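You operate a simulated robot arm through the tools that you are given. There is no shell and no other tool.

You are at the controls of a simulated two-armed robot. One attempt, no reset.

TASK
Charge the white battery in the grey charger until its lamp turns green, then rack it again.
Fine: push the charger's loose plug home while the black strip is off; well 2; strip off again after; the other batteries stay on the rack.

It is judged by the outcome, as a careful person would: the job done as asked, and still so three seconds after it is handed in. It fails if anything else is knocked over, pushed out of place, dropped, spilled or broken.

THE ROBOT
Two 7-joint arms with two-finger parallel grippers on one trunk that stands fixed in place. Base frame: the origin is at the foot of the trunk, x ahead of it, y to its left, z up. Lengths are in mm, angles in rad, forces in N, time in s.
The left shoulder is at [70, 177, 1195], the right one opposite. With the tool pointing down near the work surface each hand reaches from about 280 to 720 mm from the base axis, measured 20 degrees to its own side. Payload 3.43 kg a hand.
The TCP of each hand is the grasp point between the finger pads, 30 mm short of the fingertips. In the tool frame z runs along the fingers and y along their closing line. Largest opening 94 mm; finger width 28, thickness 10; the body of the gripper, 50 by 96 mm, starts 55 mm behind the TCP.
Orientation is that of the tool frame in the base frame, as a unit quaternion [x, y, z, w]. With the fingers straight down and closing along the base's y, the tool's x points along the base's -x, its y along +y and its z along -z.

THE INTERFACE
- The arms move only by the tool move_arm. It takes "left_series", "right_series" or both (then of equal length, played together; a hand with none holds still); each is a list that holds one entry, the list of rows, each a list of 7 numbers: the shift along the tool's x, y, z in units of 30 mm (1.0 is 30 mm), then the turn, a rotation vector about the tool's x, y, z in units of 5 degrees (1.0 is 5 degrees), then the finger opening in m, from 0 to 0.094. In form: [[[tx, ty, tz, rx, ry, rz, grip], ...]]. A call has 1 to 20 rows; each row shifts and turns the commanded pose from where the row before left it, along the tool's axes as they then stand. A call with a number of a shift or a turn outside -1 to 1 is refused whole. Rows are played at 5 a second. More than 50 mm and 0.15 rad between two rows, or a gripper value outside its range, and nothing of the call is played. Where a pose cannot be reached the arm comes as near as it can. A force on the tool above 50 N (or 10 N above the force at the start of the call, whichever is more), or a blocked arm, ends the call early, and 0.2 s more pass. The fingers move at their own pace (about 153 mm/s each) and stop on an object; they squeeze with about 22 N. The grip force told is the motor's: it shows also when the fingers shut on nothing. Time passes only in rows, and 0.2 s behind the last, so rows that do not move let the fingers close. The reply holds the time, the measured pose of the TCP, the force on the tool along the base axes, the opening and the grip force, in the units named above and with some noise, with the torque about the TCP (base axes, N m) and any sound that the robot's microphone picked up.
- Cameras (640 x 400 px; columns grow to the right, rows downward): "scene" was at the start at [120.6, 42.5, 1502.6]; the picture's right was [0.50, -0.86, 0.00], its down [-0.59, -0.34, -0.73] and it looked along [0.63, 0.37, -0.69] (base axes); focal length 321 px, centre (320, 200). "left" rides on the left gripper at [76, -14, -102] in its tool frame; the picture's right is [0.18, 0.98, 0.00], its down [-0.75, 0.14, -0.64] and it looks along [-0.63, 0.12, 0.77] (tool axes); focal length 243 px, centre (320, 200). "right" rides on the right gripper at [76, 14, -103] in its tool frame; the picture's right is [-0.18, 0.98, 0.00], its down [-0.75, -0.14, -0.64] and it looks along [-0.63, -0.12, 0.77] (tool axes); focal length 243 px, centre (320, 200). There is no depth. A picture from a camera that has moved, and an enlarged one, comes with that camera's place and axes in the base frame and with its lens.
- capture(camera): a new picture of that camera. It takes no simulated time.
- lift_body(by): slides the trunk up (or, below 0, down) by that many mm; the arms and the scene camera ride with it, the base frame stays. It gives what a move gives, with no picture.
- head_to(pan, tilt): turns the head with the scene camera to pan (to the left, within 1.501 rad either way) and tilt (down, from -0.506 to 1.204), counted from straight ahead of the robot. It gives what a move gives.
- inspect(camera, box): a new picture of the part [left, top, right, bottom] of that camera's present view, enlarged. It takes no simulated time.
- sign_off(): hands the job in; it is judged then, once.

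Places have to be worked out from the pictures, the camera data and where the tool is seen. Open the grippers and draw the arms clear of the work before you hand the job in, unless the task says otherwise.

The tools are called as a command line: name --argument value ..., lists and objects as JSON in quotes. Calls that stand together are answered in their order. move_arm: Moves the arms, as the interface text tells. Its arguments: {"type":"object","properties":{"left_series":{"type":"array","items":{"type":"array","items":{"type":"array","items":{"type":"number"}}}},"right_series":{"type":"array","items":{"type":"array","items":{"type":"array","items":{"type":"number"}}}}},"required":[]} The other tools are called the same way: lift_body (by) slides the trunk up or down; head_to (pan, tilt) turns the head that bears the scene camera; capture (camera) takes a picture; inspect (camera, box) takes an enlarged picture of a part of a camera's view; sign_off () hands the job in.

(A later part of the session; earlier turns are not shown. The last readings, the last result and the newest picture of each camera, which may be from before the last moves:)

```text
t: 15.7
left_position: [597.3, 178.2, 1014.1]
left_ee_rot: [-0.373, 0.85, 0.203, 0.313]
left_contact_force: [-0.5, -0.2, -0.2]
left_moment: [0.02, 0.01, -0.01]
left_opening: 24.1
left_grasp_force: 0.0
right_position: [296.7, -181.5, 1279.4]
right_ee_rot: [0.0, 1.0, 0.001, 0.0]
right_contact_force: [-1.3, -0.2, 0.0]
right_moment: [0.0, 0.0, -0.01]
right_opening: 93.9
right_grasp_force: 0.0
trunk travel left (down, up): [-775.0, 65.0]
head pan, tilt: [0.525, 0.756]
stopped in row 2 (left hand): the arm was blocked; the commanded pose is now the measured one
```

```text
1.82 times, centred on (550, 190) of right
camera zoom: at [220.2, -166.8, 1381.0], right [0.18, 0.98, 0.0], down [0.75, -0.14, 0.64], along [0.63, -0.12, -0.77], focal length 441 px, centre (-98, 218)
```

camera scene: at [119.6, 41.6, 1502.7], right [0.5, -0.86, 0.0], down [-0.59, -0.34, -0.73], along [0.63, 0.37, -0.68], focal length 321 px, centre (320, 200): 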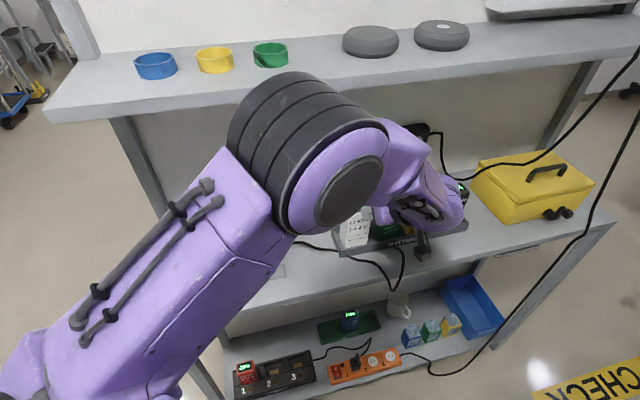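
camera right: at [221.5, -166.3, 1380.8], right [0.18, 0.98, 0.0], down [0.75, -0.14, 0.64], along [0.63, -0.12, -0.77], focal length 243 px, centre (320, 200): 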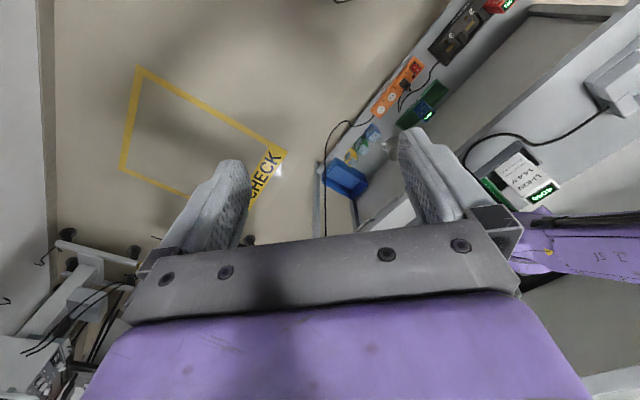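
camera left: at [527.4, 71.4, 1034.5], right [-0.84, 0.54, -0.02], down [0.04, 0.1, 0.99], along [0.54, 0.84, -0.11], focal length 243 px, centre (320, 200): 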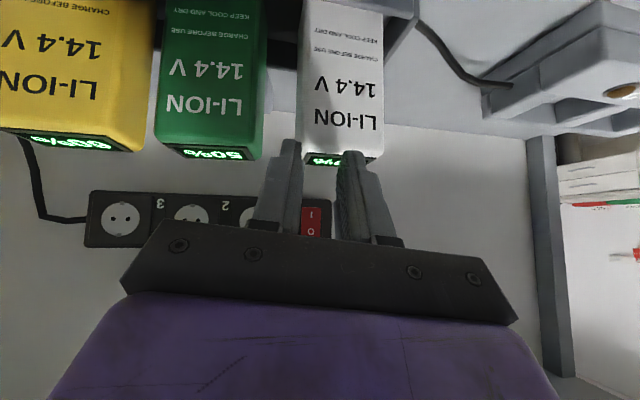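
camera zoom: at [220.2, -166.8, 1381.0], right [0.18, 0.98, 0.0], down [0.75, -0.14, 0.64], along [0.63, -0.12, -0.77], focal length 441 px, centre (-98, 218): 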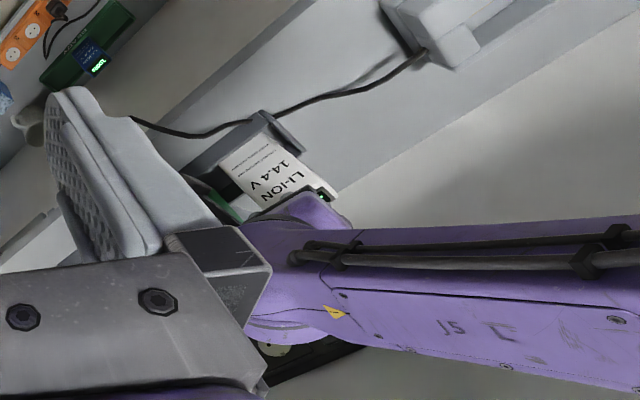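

All four batteries stand upright in the tray and the cable still leads over the tray front, but the plug is hidden. I try pitching the tool back towards straight down with a small lift, as that is the posture the arm handled well.

move_arm --left_series '[[[0.3, 0, -0.4, 0, 1, 0, 0.024], [0.3, 0, -0.4, 0, 1, 0, 0.024]]]'

capture --camera "left"

```text
t: 16.3
left_position: [578.1, 160.3, 1013.3]
left_ee_rot: [-0.393, 0.874, 0.171, 0.23]
left_contact_force: [0.3, -0.1, -0.7]
left_moment: [0.0, 0.0, 0.02]
left_opening: 24.0
left_grasp_force: 0.0
right_position: [295.2, -180.0, 1277.7]
right_ee_rot: [0.0, 1.0, 0.001, 0.0]
right_contact_force: [-0.3, -0.3, -1.0]
right_moment: [0.0, -0.02, 0.02]
right_opening: 94.1
right_grasp_force: 0.0
trunk travel left (down, up): [-775.0, 65.0]
head pan, tilt: [0.525, 0.756]
```

```text
taken
camera left: at [515.9, 56.4, 1057.6], right [-0.86, 0.51, 0.02], down [0.16, 0.24, 0.96], along [0.48, 0.83, -0.29], focal length 243 px, centre (320, 200)
```

left: 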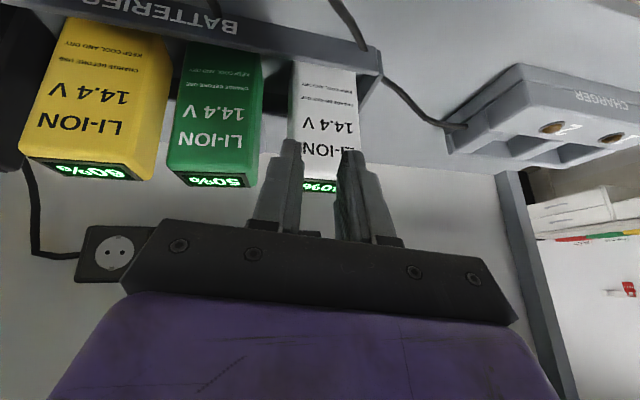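

It now follows and is clear of the batteries. I keep lifting while pitching back to straight down.

move_arm --left_series '[[[-0.2, 0, -0.8, 0, 1, 0, 0.024], [-0.2, 0, -0.8, 0, 1, 0, 0.024], [-0.1, 0, -0.9, 0, 1, 0, 0.024], [0, 0, -0.9, 0, 1, 0, 0.024]]]'

capture --camera "left"

capture --camera "scene"

```text
t: 17.3
left_position: [567.1, 120.9, 1119.5]
left_ee_rot: [-0.407, 0.904, 0.101, 0.086]
left_contact_force: [-0.4, 0.3, 0.3]
left_moment: [0.02, 0.0, 0.02]
left_opening: 24.1
left_grasp_force: 0.0
right_position: [297.6, -180.0, 1278.2]
right_ee_rot: [0.0, 1.0, -0.001, 0.001]
right_contact_force: [0.1, -0.5, -0.2]
right_moment: [0.03, -0.01, 0.0]
right_opening: 94.0
right_grasp_force: 0.0
trunk travel left (down, up): [-775.0, 65.0]
head pan, tilt: [0.525, 0.756]
```

```text
taken
camera left: at [518.4, 31.2, 1199.3], right [-0.86, 0.5, 0.07], down [0.34, 0.47, 0.81], along [0.38, 0.72, -0.58], focal length 243 px, centre (320, 200)
```

left: 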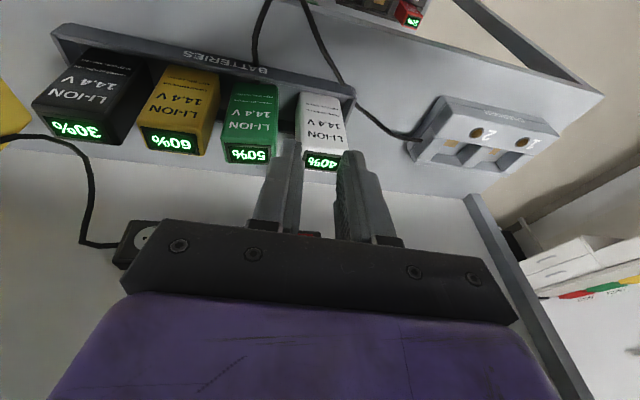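

```text
taken
camera scene: at [119.9, 42.2, 1502.7], right [0.5, -0.86, 0.0], down [-0.59, -0.34, -0.73], along [0.63, 0.37, -0.69], focal length 321 px, centre (320, 200)
```

scene: 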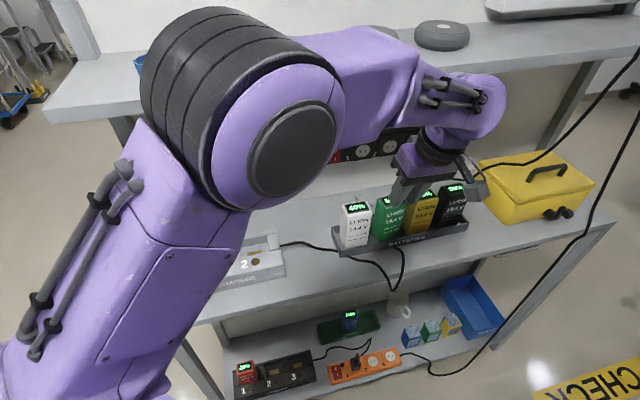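

The arm is free at z 1119 and all four batteries stand in their places. I zoom in to trace the cable to the plug.

inspect --camera "left" --box '[120, 0, 400, 190]'

inspect --camera "scene" --box '[320, 120, 500, 290]'

inspect --camera "right" --box '[440, 60, 640, 300]'

```text
2.11 times, centred on (260, 95) of left
camera zoom: at [518.4, 31.2, 1199.3], right [-0.86, 0.5, 0.07], down [0.34, 0.47, 0.81], along [0.38, 0.72, -0.58], focal length 511 px, centre (446, 421)
```

zoom: 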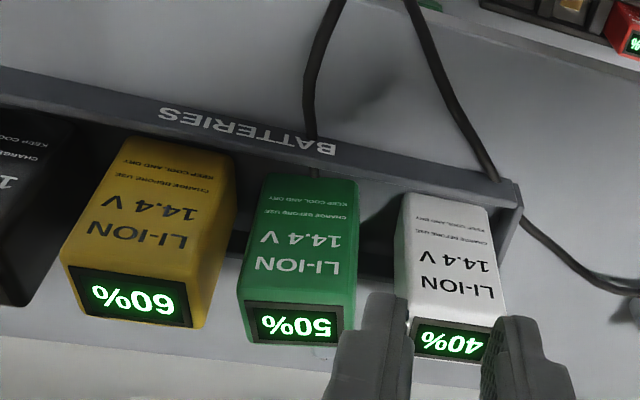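

```text
2.35 times, centred on (410, 205) of scene
camera zoom: at [119.9, 42.2, 1502.7], right [0.5, -0.86, 0.0], down [-0.59, -0.34, -0.73], along [0.63, 0.37, -0.69], focal length 756 px, centre (108, 188)
```

zoom: 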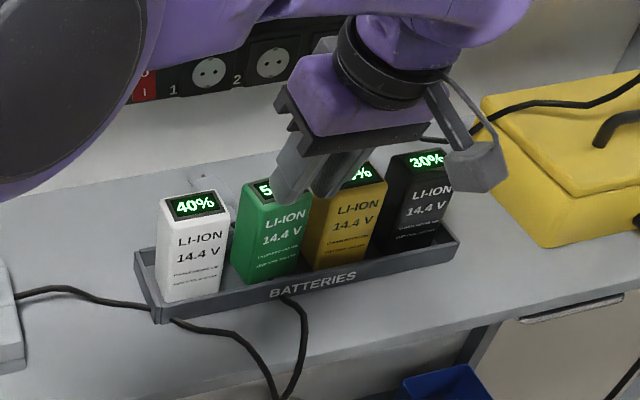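

```text
1.67 times, centred on (540, 180) of right
camera zoom: at [220.5, -166.3, 1380.9], right [0.18, 0.98, 0.0], down [0.75, -0.14, 0.64], along [0.63, -0.12, -0.77], focal length 404 px, centre (-47, 233)
```

zoom: 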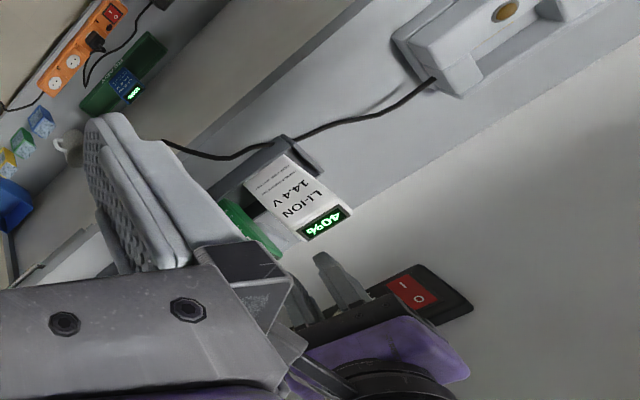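

A pale shape that looks like the plug lies on the shelf behind the rack, between the white and green batteries. I slide the left hand away along -u at this height to get a clear scene view of it.

move_arm --left_series '[[[0, 1, 0, 0, 0, 0, 0.024], [0, 1, 0, 0, 0, 0, 0.024], [0, 1, 0, 0, 0, 0, 0.024], [0, 1, 0, 0, 0, 0, 0.024], [0, 1, 0, 0, 0, 0, 0.024], [0, 1, 0, 0, 0, 0, 0.024], [0, 1, 0, 0, 0, 0, 0.024], [0, 1, 0, 0, 0, 0, 0.024]]]'

capture --camera "scene"

capture --camera "left"

inspect --camera "scene" --box '[320, 120, 500, 290]'

```text
t: 19.1
left_position: [386.3, 277.9, 1145.5]
left_ee_rot: [-0.409, 0.903, 0.101, 0.086]
left_contact_force: [-0.1, 0.0, -0.9]
left_moment: [-0.02, 0.0, 0.03]
left_opening: 23.7
left_grasp_force: 0.0
right_position: [295.7, -177.9, 1278.4]
right_ee_rot: [0.0, 1.0, -0.001, 0.0]
right_contact_force: [0.0, 0.3, -0.4]
right_moment: [-0.03, -0.02, -0.02]
right_opening: 94.0
right_grasp_force: 0.1
trunk travel left (down, up): [-775.0, 65.0]
head pan, tilt: [0.525, 0.756]
```

```text
taken
camera scene: at [119.6, 45.1, 1502.7], right [0.5, -0.86, 0.0], down [-0.59, -0.35, -0.73], along [0.63, 0.36, -0.69], focal length 321 px, centre (320, 200)
```

scene: 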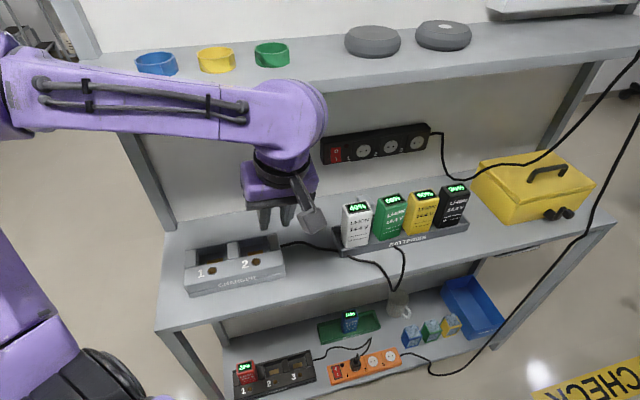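

```text
taken
camera left: at [337.6, 188.2, 1224.4], right [-0.86, 0.5, 0.07], down [0.34, 0.47, 0.81], along [0.38, 0.72, -0.58], focal length 243 px, centre (320, 200)
```

left: 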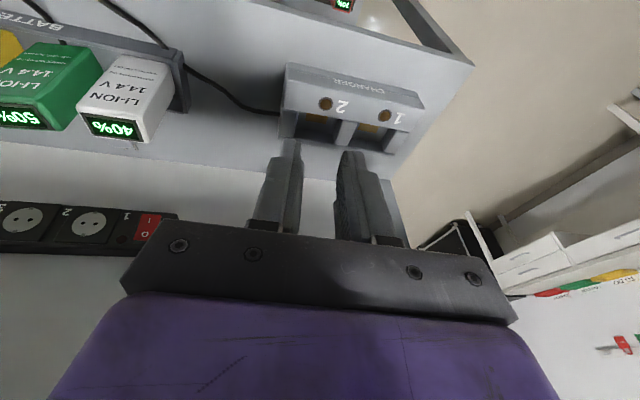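

```text
2.35 times, centred on (410, 205) of scene
camera zoom: at [119.6, 45.1, 1502.7], right [0.5, -0.86, 0.0], down [-0.59, -0.35, -0.73], along [0.63, 0.36, -0.69], focal length 756 px, centre (108, 188)
```

zoom: 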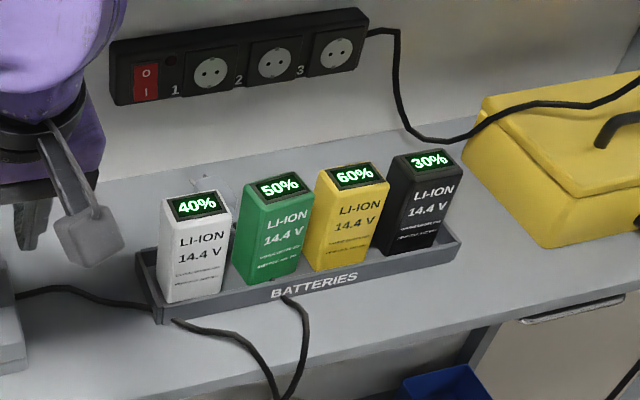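

The batteries sit exactly where they were. I zoom right in on the plug behind the rack.

inspect --camera "scene" --box '[340, 178, 404, 218]'

inspect --camera "right" --box '[500, 140, 640, 260]'

inspect --camera "left" --box '[0, 20, 260, 260]'

```text
10.00 times, centred on (372, 198) of scene
camera zoom: at [119.6, 45.1, 1502.7], right [0.5, -0.86, 0.0], down [-0.59, -0.35, -0.73], along [0.63, 0.36, -0.69], focal length 3214 px, centre (-200, 220)
```

zoom: 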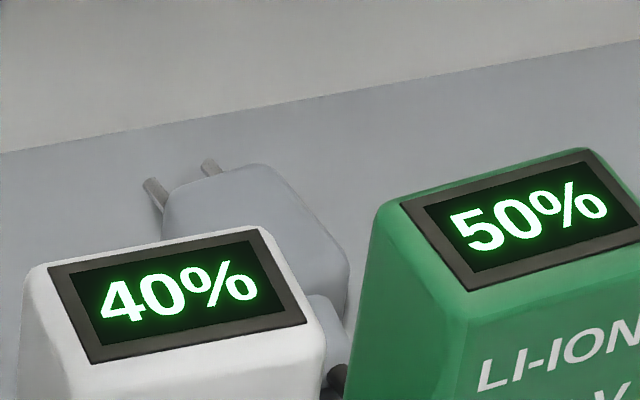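

```text
3.33 times, centred on (570, 200) of right
camera zoom: at [220.1, -163.7, 1381.4], right [0.18, 0.98, 0.0], down [0.75, -0.14, 0.64], along [0.63, -0.12, -0.77], focal length 809 px, centre (-513, 200)
```

zoom: 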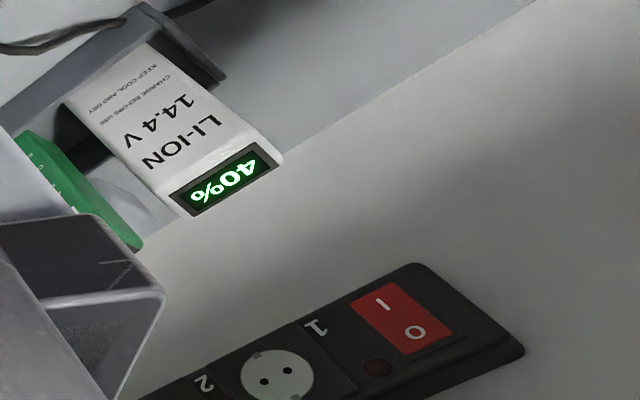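

```text
1.67 times, centred on (130, 140) of left
camera zoom: at [337.6, 188.2, 1224.4], right [-0.86, 0.5, 0.07], down [0.34, 0.47, 0.81], along [0.38, 0.72, -0.58], focal length 404 px, centre (637, 300)
```

zoom: 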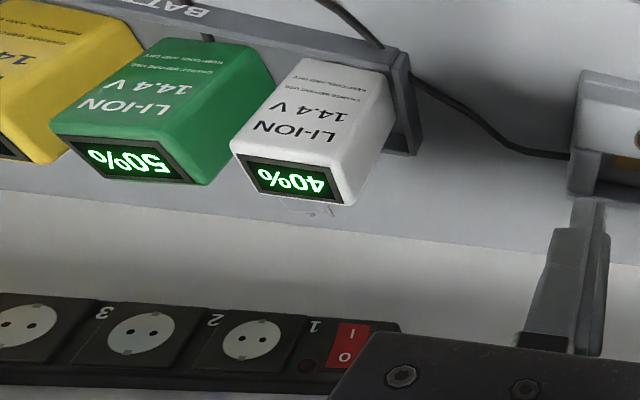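

The plug lies on the shelf under socket 1, around u 346, v 720, pointing nearly at the wall. The green battery and the strip leave no room to grip it there. So I'll charge-load the white battery first, which frees the space in front, and recover the plug afterwards while the strip stays off. First I yaw the hand about 93° in place so that the fingers close front-to-back.

move_arm --left_series '[[[0, 0, 0, 0.171, 0.055, 0.981, 0.094], [0, 0, 0, 0.171, 0.055, 0.981, 0.094], [0, 0, 0, 0.171, 0.055, 0.981, 0.094], [0, 0, 0, 0.171, 0.055, 0.981, 0.094], [0, 0, 0, 0.171, 0.055, 0.981, 0.094], [0, 0, 0, 0.171, 0.055, 0.981, 0.094], [0, 0, 0, 0.171, 0.055, 0.981, 0.094], [0, 0, 0, 0.171, 0.055, 0.981, 0.094], [0, 0, 0, 0.171, 0.055, 0.981, 0.094], [0, 0, 0, 0.171, 0.055, 0.981, 0.094], [0, 0, 0, 0.171, 0.055, 0.981, 0.094], [0, 0, 0, 0.171, 0.055, 0.981, 0.094], [0, 0, 0, 0.171, 0.055, 0.981, 0.094], [0, 0, 0, 0.171, 0.055, 0.981, 0.094], [0, 0, 0, 0.171, 0.055, 0.981, 0.094], [0, 0, 0, 0.171, 0.055, 0.981, 0.094], [0, 0, 0, 0.171, 0.055, 0.981, 0.094], [0, 0, 0, 0.171, 0.055, 0.981, 0.094], [0, 0, 0, 0.171, 0.055, 0.981, 0.094], [0, 0, 0, 0, 0, 0, 0.094]]]'

capture --camera "scene"

capture --camera "left"

```text
t: 23.3
left_position: [388.2, 276.1, 1145.8]
left_ee_rot: [0.385, 0.923, -0.001, -0.002]
left_contact_force: [0.0, 1.3, -0.8]
left_moment: [-0.02, -0.02, -0.02]
left_opening: 94.0
left_grasp_force: 0.0
right_position: [297.6, -180.2, 1279.7]
right_ee_rot: [0.0, 1.0, 0.0, 0.0]
right_contact_force: [0.1, 0.1, 0.2]
right_moment: [0.0, -0.01, 0.02]
right_opening: 94.0
right_grasp_force: 0.1
trunk travel left (down, up): [-775.0, 65.0]
head pan, tilt: [0.525, 0.756]
```

```text
taken
camera scene: at [120.6, 42.4, 1502.6], right [0.5, -0.86, 0.0], down [-0.59, -0.34, -0.73], along [0.63, 0.37, -0.69], focal length 321 px, centre (320, 200)
```

scene: 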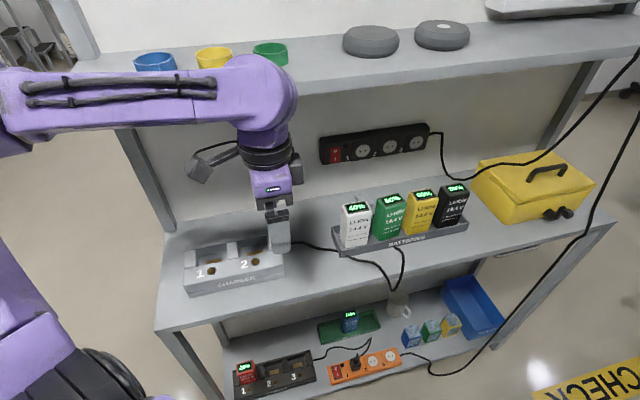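

```text
taken
camera left: at [321.7, 321.3, 1249.0], right [0.57, 0.82, 0.0], down [0.63, -0.44, 0.64], along [0.53, -0.37, -0.77], focal length 243 px, centre (320, 200)
```

left: 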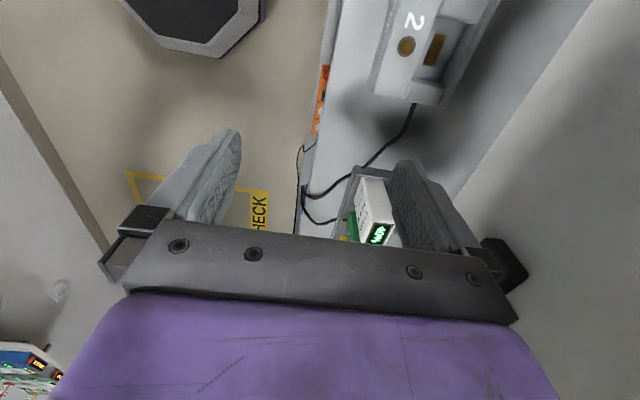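

The hand is now square to the shelf, fingers closing along v with the camera on the -u side. I move over the white battery at a safe height to refine its position.

move_arm --left_series '[[[-0.917, 0.606, 0.25, 0, 0, 0, 0.094], [-0.917, 0.606, 0.25, 0, 0, 0, 0.094], [-0.917, 0.606, 0.25, 0, 0, 0, 0.094], [-0.917, 0.606, 0.25, 0, 0, 0, 0.094], [-0.917, 0.606, 0.25, 0, 0, 0, 0.094], [-0.917, 0.606, 0.25, 0, 0, 0, 0.094], [-0.917, 0.606, 0.25, 0, 0, 0, 0.094], [0, 0, 0, 0, 0, 0, 0.094]]]'

capture --camera "left"

capture --camera "scene"

inspect --camera "right" --box '[460, 80, 640, 300]'

```text
t: 25.1
left_position: [543.7, 188.8, 1077.0]
left_ee_rot: [0.439, 0.896, -0.019, -0.061]
left_contact_force: [5.2, 11.9, -1.8]
left_moment: [-1.01, 0.55, 0.11]
left_opening: 94.1
left_grasp_force: 0.1
right_position: [315.1, -192.8, 1260.1]
right_ee_rot: [0.002, 1.0, -0.007, -0.001]
right_contact_force: [1.3, -1.4, -0.5]
right_moment: [0.08, 0.16, 0.03]
right_opening: 94.2
right_grasp_force: 0.0
trunk travel left (down, up): [-775.0, 65.0]
head pan, tilt: [0.525, 0.756]
stopped in row 8 (left hand): the arm was blocked; the commanded pose is now the measured one
```

```text
taken
camera left: at [497.8, 238.3, 1187.4], right [0.66, 0.75, -0.07], down [0.65, -0.52, 0.56], along [0.38, -0.41, -0.83], focal length 243 px, centre (320, 200)
```

left: 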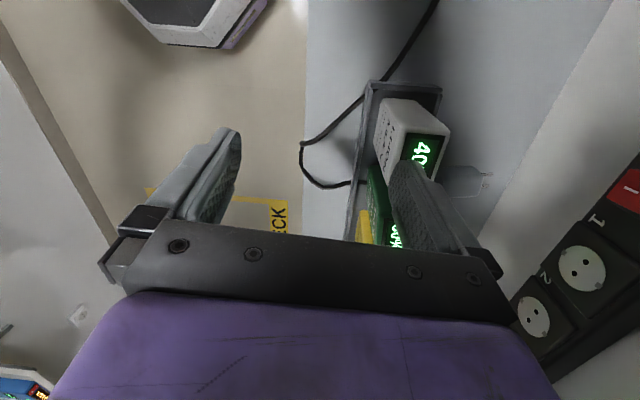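

```text
taken
camera scene: at [8.2, 35.4, 1518.8], right [0.5, -0.87, 0.03], down [-0.54, -0.34, -0.77], along [0.68, 0.37, -0.63], focal length 321 px, centre (320, 200)
```

scene: 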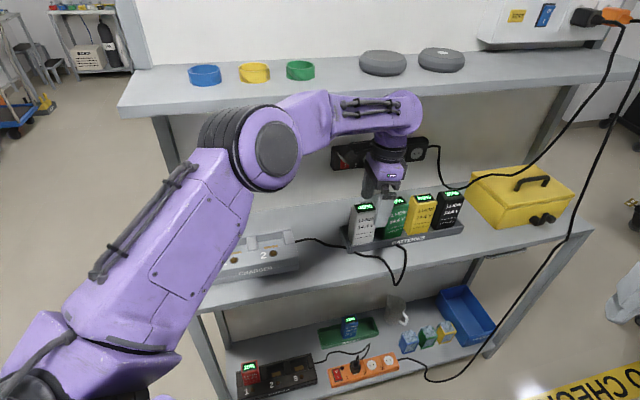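

```text
1.82 times, centred on (550, 190) of right
camera zoom: at [238.8, -176.9, 1361.9], right [0.19, 0.98, -0.02], down [0.75, -0.13, 0.64], along [0.63, -0.13, -0.77], focal length 441 px, centre (-98, 218)
```

zoom: 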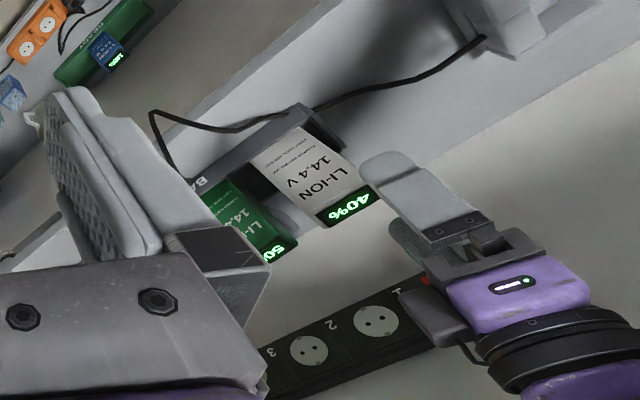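

The arm reports blocked and the scene camera has shifted back about 110 mm, so a link is pushing on something, most likely the wrist against the front edge of the upper shelf. I back straight out along -v and re-check.

move_arm --left_series '[[[0, -0.7, 0, 0, 0, 0, 0.094], [0, -0.7, 0, 0, 0, 0, 0.094]]]'

capture --camera "scene"

capture --camera "left"

```text
t: 25.4
left_position: [582.2, 165.3, 1008.1]
left_ee_rot: [0.468, 0.872, -0.05, -0.133]
left_contact_force: [-2.0, -1.9, 4.8]
left_moment: [0.17, -0.31, -0.05]
left_opening: 90.9
left_grasp_force: 0.1
right_position: [424.6, -189.0, 1201.2]
right_ee_rot: [-0.003, 0.999, -0.019, -0.049]
right_contact_force: [-2.6, -1.1, -0.6]
right_moment: [0.02, -0.23, 0.0]
right_opening: 94.0
right_grasp_force: 0.0
trunk travel left (down, up): [-775.0, 65.0]
head pan, tilt: [0.525, 0.756]
stopped in row 1 (left hand): the arm was blocked; the commanded pose is now the measured one
```

```text
taken
camera scene: at [81.0, 40.2, 1507.5], right [0.5, -0.87, 0.01], down [-0.57, -0.34, -0.74], along [0.65, 0.37, -0.67], focal length 321 px, centre (320, 200)
```

scene: 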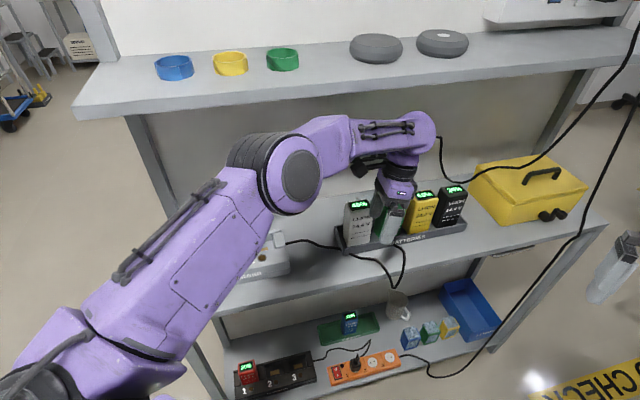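

```text
taken
camera left: at [557.9, 216.4, 1123.9], right [0.69, 0.7, -0.17], down [0.69, -0.57, 0.45], along [0.22, -0.43, -0.88], focal length 243 px, centre (320, 200)
```

left: 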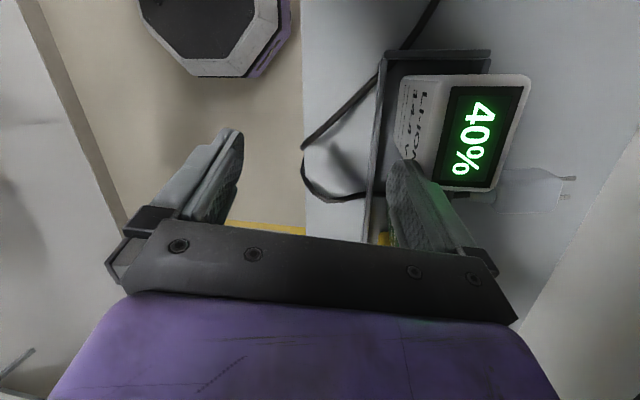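

The robot's trunk is rocking after that bump, and the hand has dipped to z 1008 beside the white battery. I hold still for a moment to let everything settle before acting.

move_arm --left_series '[[[0, 0, 0, 0, 0, 0, 0.094]]]'

capture --camera "scene"

capture --camera "left"

```text
t: 25.7
left_position: [643.9, 155.0, 989.1]
left_ee_rot: [0.459, 0.876, -0.049, -0.141]
left_contact_force: [-12.5, -23.3, 30.3]
left_moment: [-0.3, -0.2, 0.2]
left_opening: 73.0
left_grasp_force: 0.0
right_position: [479.4, -208.0, 1185.9]
right_ee_rot: [0.004, 0.997, -0.007, -0.071]
right_contact_force: [-2.5, -1.0, 0.0]
right_moment: [0.07, -0.23, -0.02]
right_opening: 94.1
right_grasp_force: 0.0
trunk travel left (down, up): [-775.0, 65.0]
head pan, tilt: [0.525, 0.756]
stopped in row 1 (left hand): the force on the tool passed its limit at 159 N (the readings are from after the stop); the commanded pose is now the measured one
```

```text
taken
camera scene: at [161.1, 18.5, 1505.7], right [0.5, -0.87, -0.03], down [-0.61, -0.33, -0.72], along [0.62, 0.37, -0.69], focal length 321 px, centre (320, 200)
```

scene: 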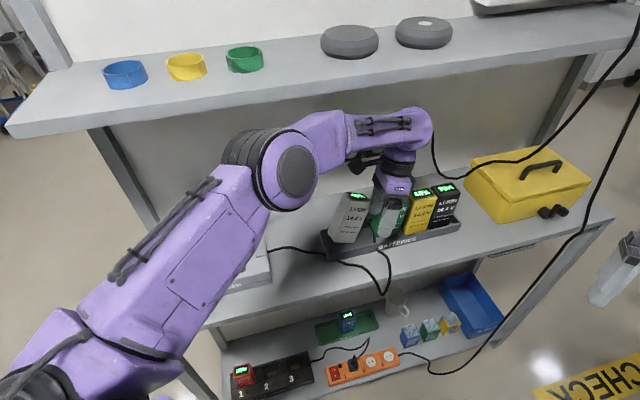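

```text
taken
camera left: at [620.2, 204.0, 1105.8], right [0.68, 0.71, -0.17], down [0.7, -0.56, 0.43], along [0.21, -0.42, -0.89], focal length 243 px, centre (320, 200)
```

left: 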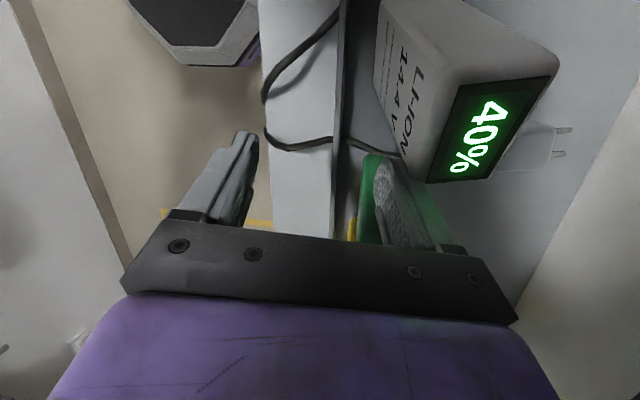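

The rocking swung the hand into the batteries with a large force, and the white battery is leaning. I lift the hand up and back at once.

move_arm --left_series '[[[0, -0.2, -1, 0, 0, 0, 0.094], [0, -0.2, -1, 0, 0, 0, 0.094], [0, -0.2, -1, 0, 0, 0, 0.094], [0, -0.2, -1, 0, 0, 0, 0.094]]]'

capture --camera "scene"

capture --camera "left"

```text
t: 26.8
left_position: [618.6, 152.6, 1054.0]
left_ee_rot: [0.461, 0.865, -0.075, -0.182]
left_contact_force: [-2.5, 4.1, -15.1]
left_moment: [-0.31, 0.4, 0.22]
left_opening: 94.0
left_grasp_force: 0.1
right_position: [448.0, -193.4, 1197.9]
right_ee_rot: [0.01, 0.998, -0.015, -0.059]
right_contact_force: [-0.6, -1.8, -0.1]
right_moment: [0.1, -0.03, -0.02]
right_opening: 93.7
right_grasp_force: 0.1
trunk travel left (down, up): [-775.0, 65.0]
head pan, tilt: [0.525, 0.756]
stopped in row 4 (left hand): the arm was blocked; the commanded pose is now the measured one
```

```text
taken
camera scene: at [124.0, 42.8, 1503.9], right [0.5, -0.87, 0.0], down [-0.59, -0.34, -0.73], along [0.63, 0.36, -0.69], focal length 321 px, centre (320, 200)
```

scene: 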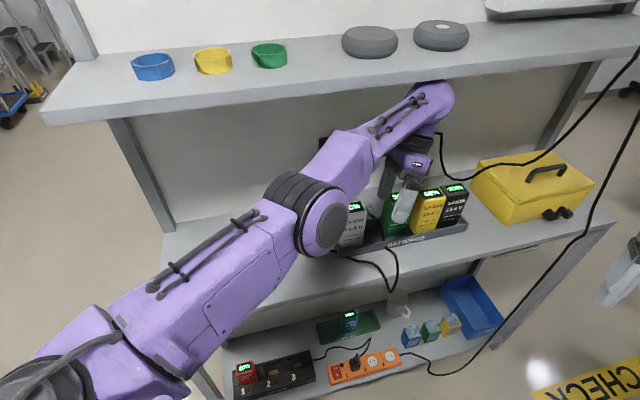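

```text
taken
camera left: at [606.1, 204.4, 1171.8], right [0.66, 0.71, -0.25], down [0.74, -0.57, 0.37], along [0.12, -0.43, -0.9], focal length 243 px, centre (320, 200)
```

left: 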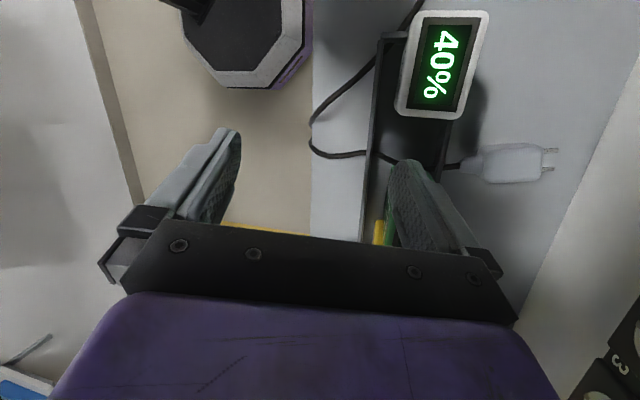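

The hand is at z 1054 with the wrist leaning under the upper shelf's front edge (about v 605, underside z 1273). I move it directly away from the shelf in one small step and check that nothing pushes back.

move_arm --left_series '[[[-0.11, -0.47, 0.12, 0, 0, 0, 0.094], [-0.11, -0.47, 0.12, 0, 0, 0, 0.094]]]'

capture --camera "scene"

capture --camera "left"

```text
t: 27.4
left_position: [616.4, 135.8, 1054.5]
left_ee_rot: [0.461, 0.866, -0.079, -0.178]
left_contact_force: [0.3, 0.5, 2.3]
left_moment: [0.03, -0.08, 0.02]
left_opening: 94.2
left_grasp_force: 0.0
left hand out of reach, approached as far as the arm can: row 1, 2
right_position: [453.7, -184.7, 1195.2]
right_ee_rot: [0.008, 0.998, -0.017, -0.062]
right_contact_force: [0.3, 0.4, 0.0]
right_moment: [0.01, 0.01, 0.0]
right_opening: 94.1
right_grasp_force: 0.0
trunk travel left (down, up): [-775.0, 65.0]
head pan, tilt: [0.525, 0.756]
```

```text
taken
camera scene: at [130.0, 52.1, 1501.5], right [0.5, -0.86, 0.0], down [-0.6, -0.35, -0.72], along [0.62, 0.36, -0.69], focal length 321 px, centre (320, 200)
```

scene: 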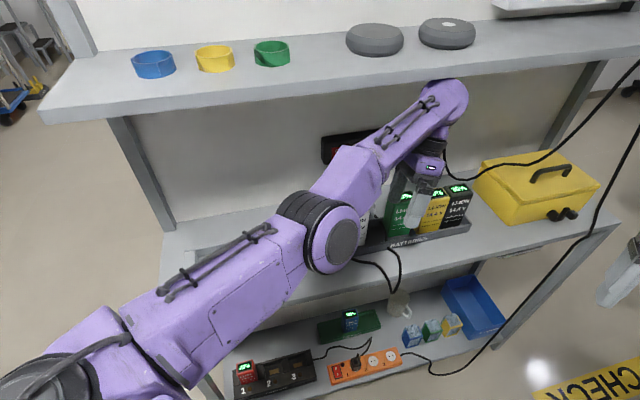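

```text
taken
camera left: at [604.0, 188.5, 1171.4], right [0.66, 0.7, -0.25], down [0.74, -0.56, 0.37], along [0.12, -0.44, -0.89], focal length 243 px, centre (320, 200)
```

left: 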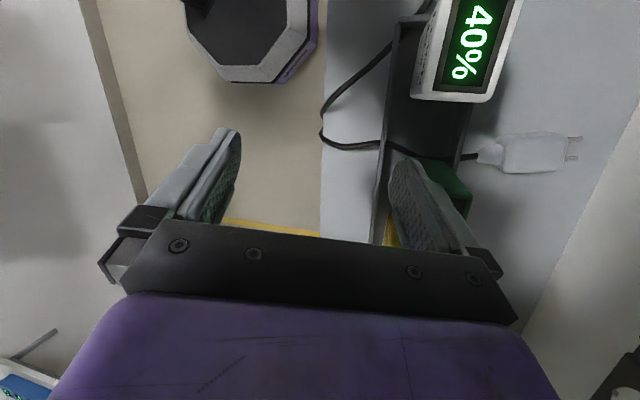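

Forces are back to near zero, but the tool leans with its wrist under the shelf edge. I rotate it about the grasp point so the wrist swings back towards the robot.

move_arm --left_series '[[[0, 0, 0, -0.92, -0.48, -0.415, 0.094], [0, 0, 0, -0.92, -0.48, -0.415, 0.094], [0, 0, 0, -0.92, -0.48, -0.415, 0.094]]]'

capture --camera "scene"

capture --camera "left"

```text
t: 28.4
left_position: [656.6, 106.8, 1064.6]
left_ee_rot: [0.429, 0.9, 0.014, -0.075]
left_contact_force: [-1.9, 2.8, 8.1]
left_moment: [-0.19, -0.16, 0.03]
left_opening: 94.0
left_grasp_force: 0.0
left hand out of reach, approached as far as the arm can: row 1, 2, 3
right_position: [436.0, -202.5, 1201.8]
right_ee_rot: [0.012, 0.998, -0.011, -0.053]
right_contact_force: [0.5, 0.3, -0.2]
right_moment: [-0.03, 0.1, -0.02]
right_opening: 93.8
right_grasp_force: 0.0
trunk travel left (down, up): [-775.0, 65.0]
head pan, tilt: [0.525, 0.756]
stopped in row 3 (left hand): the arm was blocked; the commanded pose is now the measured one
```

```text
taken
camera scene: at [127.3, 44.1, 1504.1], right [0.5, -0.87, 0.0], down [-0.6, -0.34, -0.73], along [0.63, 0.36, -0.69], focal length 321 px, centre (320, 200)
```

scene: 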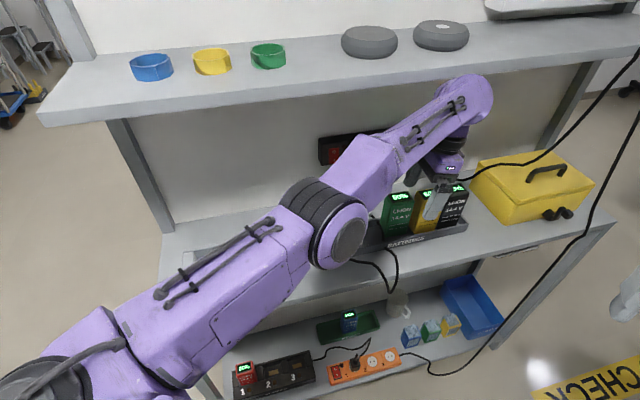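

```text
taken
camera left: at [609.2, 147.6, 1177.8], right [0.65, 0.76, -0.01], down [0.66, -0.55, 0.52], along [0.39, -0.34, -0.86], focal length 243 px, centre (320, 200)
```

left: 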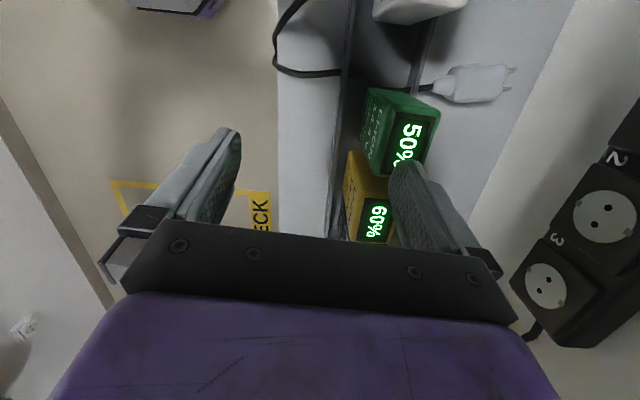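

The arm is now almost fully stretched, with the hand at u 389, v 540, z 1065 and the batteries untouched below. I retract it straight back along -x.

move_arm --left_series '[[[0.62, -0.774, 0.05, 0, 0, 0, 0.094], [0.62, -0.774, 0.05, 0, 0, 0, 0.094]]]'

capture --camera "scene"

capture --camera "right"

```text
t: 29.0
left_position: [649.5, 118.7, 1058.6]
left_ee_rot: [0.426, 0.901, 0.005, -0.076]
left_contact_force: [-0.3, -0.3, 0.2]
left_moment: [-0.05, -0.01, -0.01]
left_opening: 94.1
left_grasp_force: 0.0
left hand out of reach, approached as far as the arm can: row 1, 2
right_position: [440.2, -187.8, 1200.9]
right_ee_rot: [0.008, 0.998, -0.016, -0.055]
right_contact_force: [-0.7, 0.4, 0.0]
right_moment: [-0.05, -0.02, 0.01]
right_opening: 94.2
right_grasp_force: 0.1
trunk travel left (down, up): [-775.0, 65.0]
head pan, tilt: [0.525, 0.756]
```

```text
taken
camera scene: at [121.9, 52.7, 1502.4], right [0.5, -0.86, 0.01], down [-0.59, -0.35, -0.73], along [0.63, 0.36, -0.69], focal length 321 px, centre (320, 200)
```

scene: 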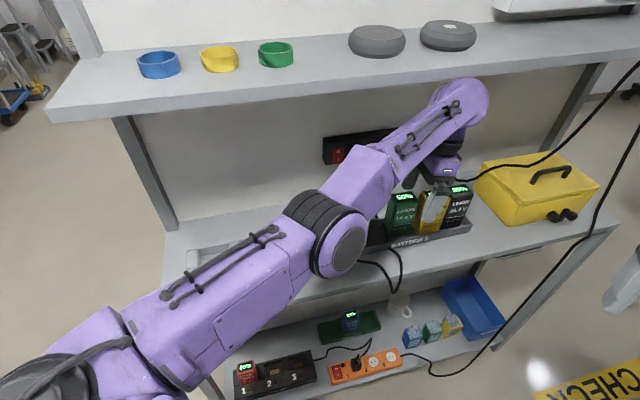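

```text
taken
camera right: at [376.5, -169.2, 1309.6], right [0.2, 0.98, -0.05], down [0.82, -0.13, 0.56], along [0.54, -0.15, -0.83], focal length 243 px, centre (320, 200)
```

right: 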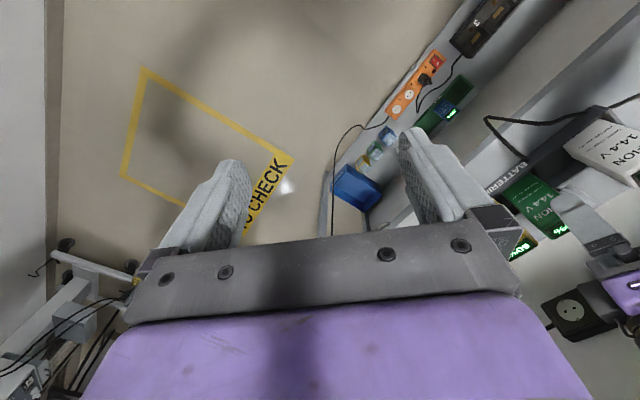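

Still reported out of reach, so a wrist joint is probably near its limit in this yaw. I turn the tool back towards its natural yaw, with a slight forward tilt, while easing away from the shelf.

move_arm --left_series '[[[0.1, -0.4, 0, -0.5, 0, -0.9, 0.094], [0.1, -0.4, 0, -0.5, 0, -0.9, 0.094], [0.1, -0.4, 0, -0.5, 0, -0.9, 0.094]]]'

capture --camera "scene"

capture --camera "left"

```text
t: 29.8
left_position: [650.6, 76.7, 1063.8]
left_ee_rot: [0.323, 0.942, 0.078, -0.049]
left_contact_force: [0.1, -0.8, -0.2]
left_moment: [0.06, -0.02, -0.01]
left_opening: 94.1
left_grasp_force: 0.1
left hand out of reach, approached as far as the arm can: row 1, 2, 3
right_position: [437.9, -201.3, 1198.3]
right_ee_rot: [0.009, 0.998, -0.012, -0.055]
right_contact_force: [0.1, -0.8, -0.2]
right_moment: [0.03, -0.01, -0.01]
right_opening: 93.9
right_grasp_force: 0.0
trunk travel left (down, up): [-775.0, 65.0]
head pan, tilt: [0.525, 0.756]
```

```text
taken
camera scene: at [119.1, 37.6, 1502.9], right [0.5, -0.87, 0.0], down [-0.59, -0.34, -0.73], along [0.63, 0.37, -0.68], focal length 321 px, centre (320, 200)
```

scene: 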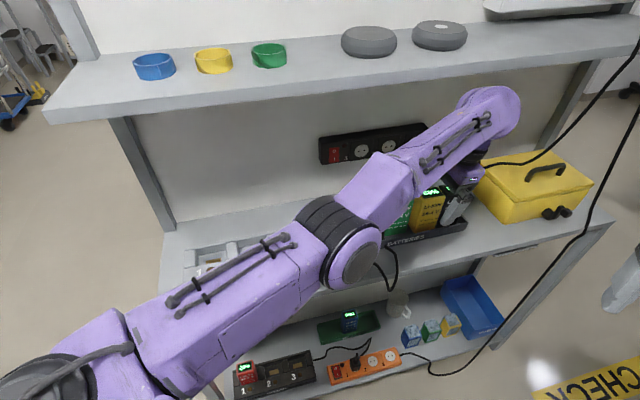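

```text
taken
camera left: at [584.8, 93.4, 1174.3], right [0.46, 0.88, 0.14], down [0.71, -0.46, 0.54], along [0.54, -0.15, -0.83], focal length 243 px, centre (320, 200)
```

left: 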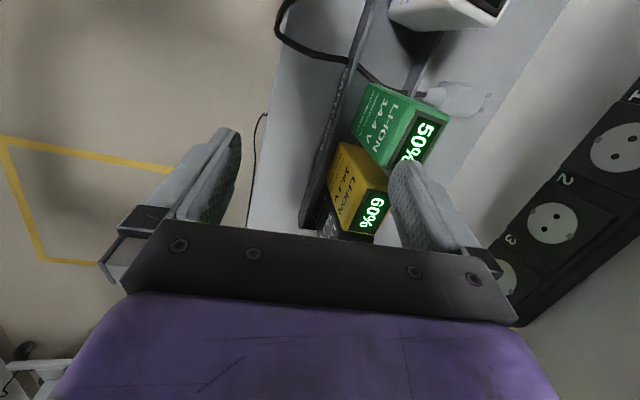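

The hand has swung sideways but is clear of the shelf edge now, with no forces. I try again to retract it towards the shoulder.

move_arm --left_series '[[[0.95, -0.33, 0.05, 0, 0, 0, 0.094], [0.95, -0.33, 0.05, 0, 0, 0, 0.094], [0.95, -0.33, 0.05, 0, 0, 0, 0.094]]]'

capture --camera "scene"

```text
t: 30.6
left_position: [652.0, 81.6, 1063.7]
left_ee_rot: [0.322, 0.943, 0.076, -0.049]
left_contact_force: [0.3, 0.1, -0.5]
left_moment: [0.02, 0.01, 0.0]
left_opening: 94.1
left_grasp_force: 0.0
left hand out of reach, approached as far as the arm can: row 1, 2, 3
right_position: [439.6, -195.7, 1199.1]
right_ee_rot: [0.009, 0.998, -0.014, -0.055]
right_contact_force: [-0.3, -0.3, 0.1]
right_moment: [-0.01, 0.03, 0.0]
right_opening: 93.7
right_grasp_force: 0.1
trunk travel left (down, up): [-775.0, 65.0]
head pan, tilt: [0.525, 0.756]
```

```text
taken
camera scene: at [121.2, 43.3, 1502.6], right [0.5, -0.86, 0.0], down [-0.59, -0.34, -0.73], along [0.63, 0.37, -0.69], focal length 321 px, centre (320, 200)
```

scene: 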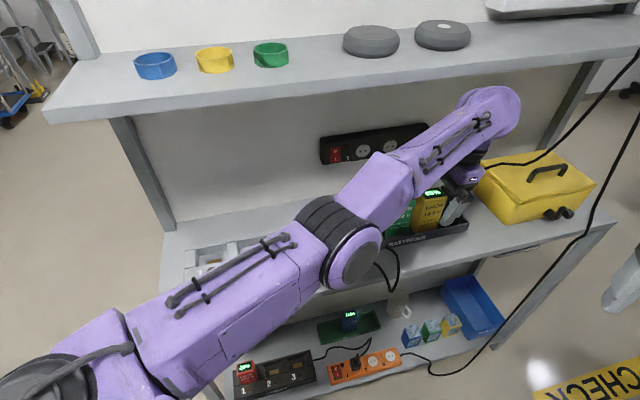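

The trunk is upright again, but with the elbow now low the wrist seems unable to keep the tool pointing down while retracting. I pivot the tool about the wrist, swinging the fingers forward and up towards +v over the batteries, which should relieve the wrist.

move_arm --left_series '[[[0, 0.58, 0, -1, 0, 0, 0.094], [0, 0.58, 0, -1, 0, 0, 0.094], [0, 0.58, 0, -1, 0, 0, 0.094]]]'

capture --camera "scene"

capture --camera "left"

```text
t: 31.4
left_position: [684.5, 121.8, 1075.2]
left_ee_rot: [0.325, 0.924, 0.199, -0.005]
left_contact_force: [0.6, -0.2, 0.8]
left_moment: [-0.01, 0.03, -0.01]
left_opening: 94.2
left_grasp_force: 0.3
right_position: [439.8, -196.7, 1198.7]
right_ee_rot: [0.009, 0.998, -0.013, -0.055]
right_contact_force: [-0.2, -0.8, 0.7]
right_moment: [-0.02, -0.01, -0.01]
right_opening: 93.6
right_grasp_force: 0.0
trunk travel left (down, up): [-775.0, 65.0]
head pan, tilt: [0.525, 0.756]
```

```text
taken
camera scene: at [120.7, 42.2, 1502.6], right [0.5, -0.86, 0.0], down [-0.59, -0.34, -0.73], along [0.63, 0.37, -0.69], focal length 321 px, centre (320, 200)
```

scene: 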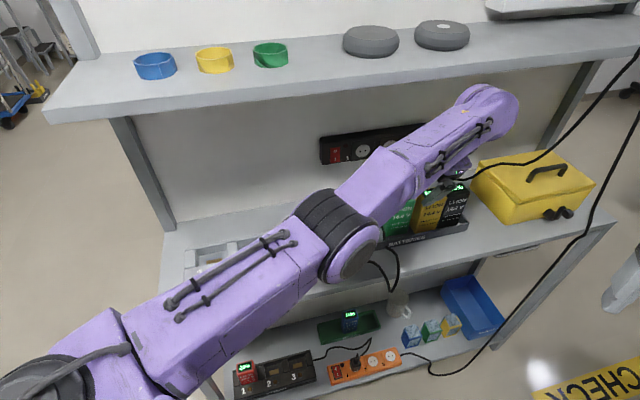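

```text
taken
camera left: at [602.5, 118.6, 1174.2], right [0.45, 0.81, 0.38], down [0.6, -0.59, 0.54], along [0.66, -0.01, -0.75], focal length 243 px, centre (320, 200)
```

left: 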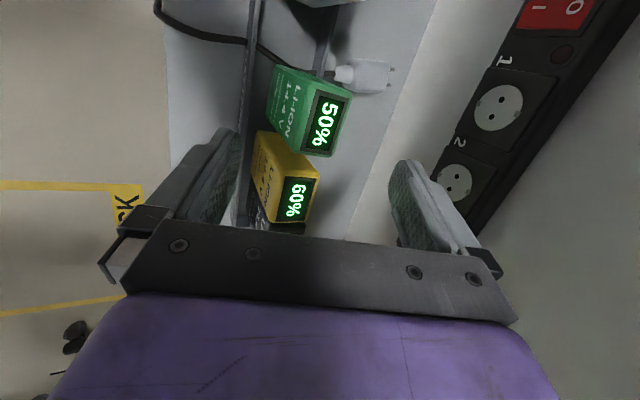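

That moved exactly as commanded with no limit reported. I pivot three more rows, fingers closed in, then try retracting along -v.

move_arm --left_series '[[[0, 0.58, 0, -1, 0, 0, 0.03], [0, 0.58, 0, -1, 0, 0, 0.03], [0, 0.58, 0, -1, 0, 0, 0.03]]]'

capture --camera "left"

```text
t: 32.2
left_position: [715.8, 156.2, 1097.0]
left_ee_rot: [0.324, 0.891, 0.318, 0.037]
left_contact_force: [-0.1, -0.1, 0.2]
left_moment: [0.01, 0.0, 0.01]
left_opening: 30.0
left_grasp_force: 0.0
right_position: [438.9, -197.6, 1199.9]
right_ee_rot: [0.009, 0.998, -0.013, -0.056]
right_contact_force: [-0.5, 1.1, -0.6]
right_moment: [-0.04, 0.03, -0.01]
right_opening: 94.2
right_grasp_force: 0.0
trunk travel left (down, up): [-775.0, 65.0]
head pan, tilt: [0.525, 0.756]
```

```text
taken
camera left: at [618.1, 137.7, 1179.9], right [0.4, 0.69, 0.61], down [0.5, -0.72, 0.49], along [0.77, 0.11, -0.63], focal length 243 px, centre (320, 200)
```

left: 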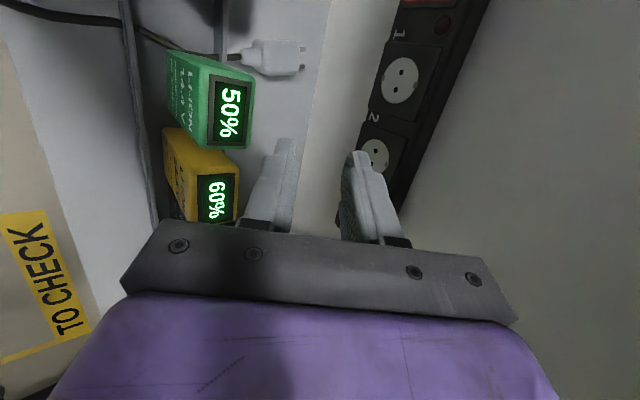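

The tool now points about 37° forward of down and everything below is clear. I try retracting along -x.

move_arm --left_series '[[[0.79, -0.554, -0.272, 0, 0, 0, 0.03], [0.79, -0.554, -0.272, 0, 0, 0, 0.03]]]'

```text
t: 32.8
left_position: [656.3, 168.7, 1088.5]
left_ee_rot: [0.315, 0.896, 0.31, 0.03]
left_contact_force: [0.5, 0.4, 0.8]
left_moment: [0.0, 0.0, -0.04]
left_opening: 29.9
left_grasp_force: 0.1
right_position: [439.0, -195.8, 1200.8]
right_ee_rot: [0.009, 0.998, -0.015, -0.056]
right_contact_force: [0.5, 0.2, 0.4]
right_moment: [-0.03, -0.03, -0.01]
right_opening: 94.0
right_grasp_force: 0.1
trunk travel left (down, up): [-775.0, 65.0]
head pan, tilt: [0.525, 0.756]
```

Retraction works now. I continue back until the hand is well in front of the rack.

move_arm --left_series '[[[0.81, -0.475, -0.38, 0, 0, 0, 0.03], [0.81, -0.475, -0.38, 0, 0, 0, 0.03], [0.81, -0.475, -0.38, 0, 0, 0, 0.03], [0.81, -0.475, -0.38, 0, 0, 0, 0.03], [0.81, -0.475, -0.38, 0, 0, 0, 0.03]]]'

capture --camera "scene"

capture --camera "left"

capture --camera "right"

```text
t: 33.4
left_position: [578.4, 171.9, 995.4]
left_ee_rot: [0.339, 0.898, 0.275, -0.06]
left_contact_force: [-0.7, 0.1, 0.1]
left_moment: [-0.01, -0.03, -0.04]
left_opening: 30.1
left_grasp_force: 0.1
right_position: [439.3, -195.8, 1199.3]
right_ee_rot: [0.009, 0.998, -0.014, -0.055]
right_contact_force: [0.6, -0.1, 0.8]
right_moment: [0.02, -0.01, -0.01]
right_opening: 94.0
right_grasp_force: 0.1
trunk travel left (down, up): [-775.0, 65.0]
head pan, tilt: [0.525, 0.756]
stopped in row 2 (left hand): the arm was blocked; the commanded pose is now the measured one
```

```text
taken
camera scene: at [120.7, 42.8, 1502.6], right [0.5, -0.86, 0.0], down [-0.59, -0.34, -0.73], along [0.63, 0.37, -0.69], focal length 321 px, centre (320, 200)
```

scene: 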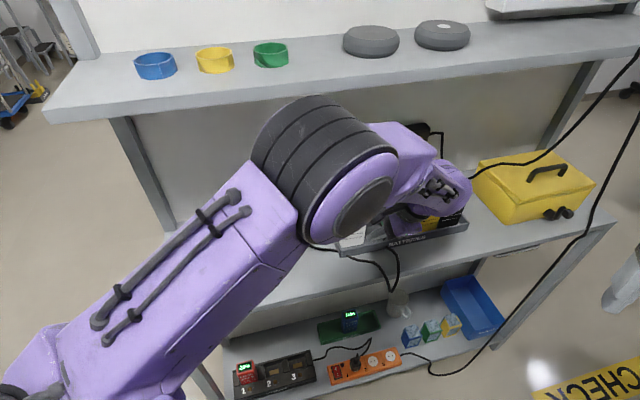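

```text
taken
camera left: at [500.2, 152.3, 1097.5], right [0.49, 0.71, 0.5], down [0.61, -0.69, 0.38], along [0.62, 0.12, -0.78], focal length 243 px, centre (320, 200)
```

left: 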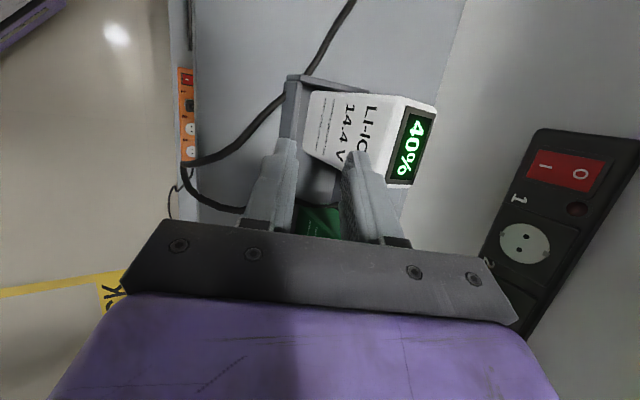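

```text
taken
camera right: at [375.1, -178.2, 1308.4], right [0.2, 0.98, -0.05], down [0.82, -0.14, 0.56], along [0.54, -0.15, -0.83], focal length 243 px, centre (320, 200)
```

right: 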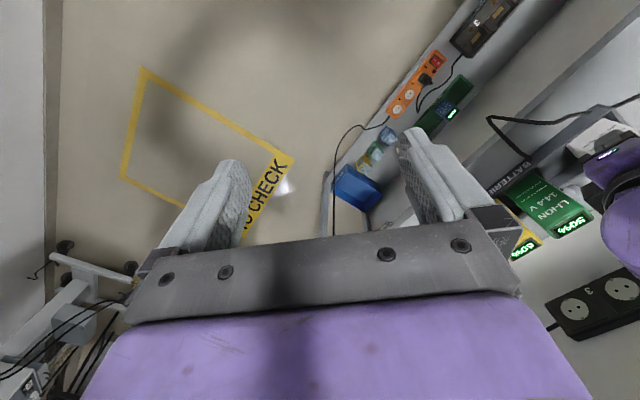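

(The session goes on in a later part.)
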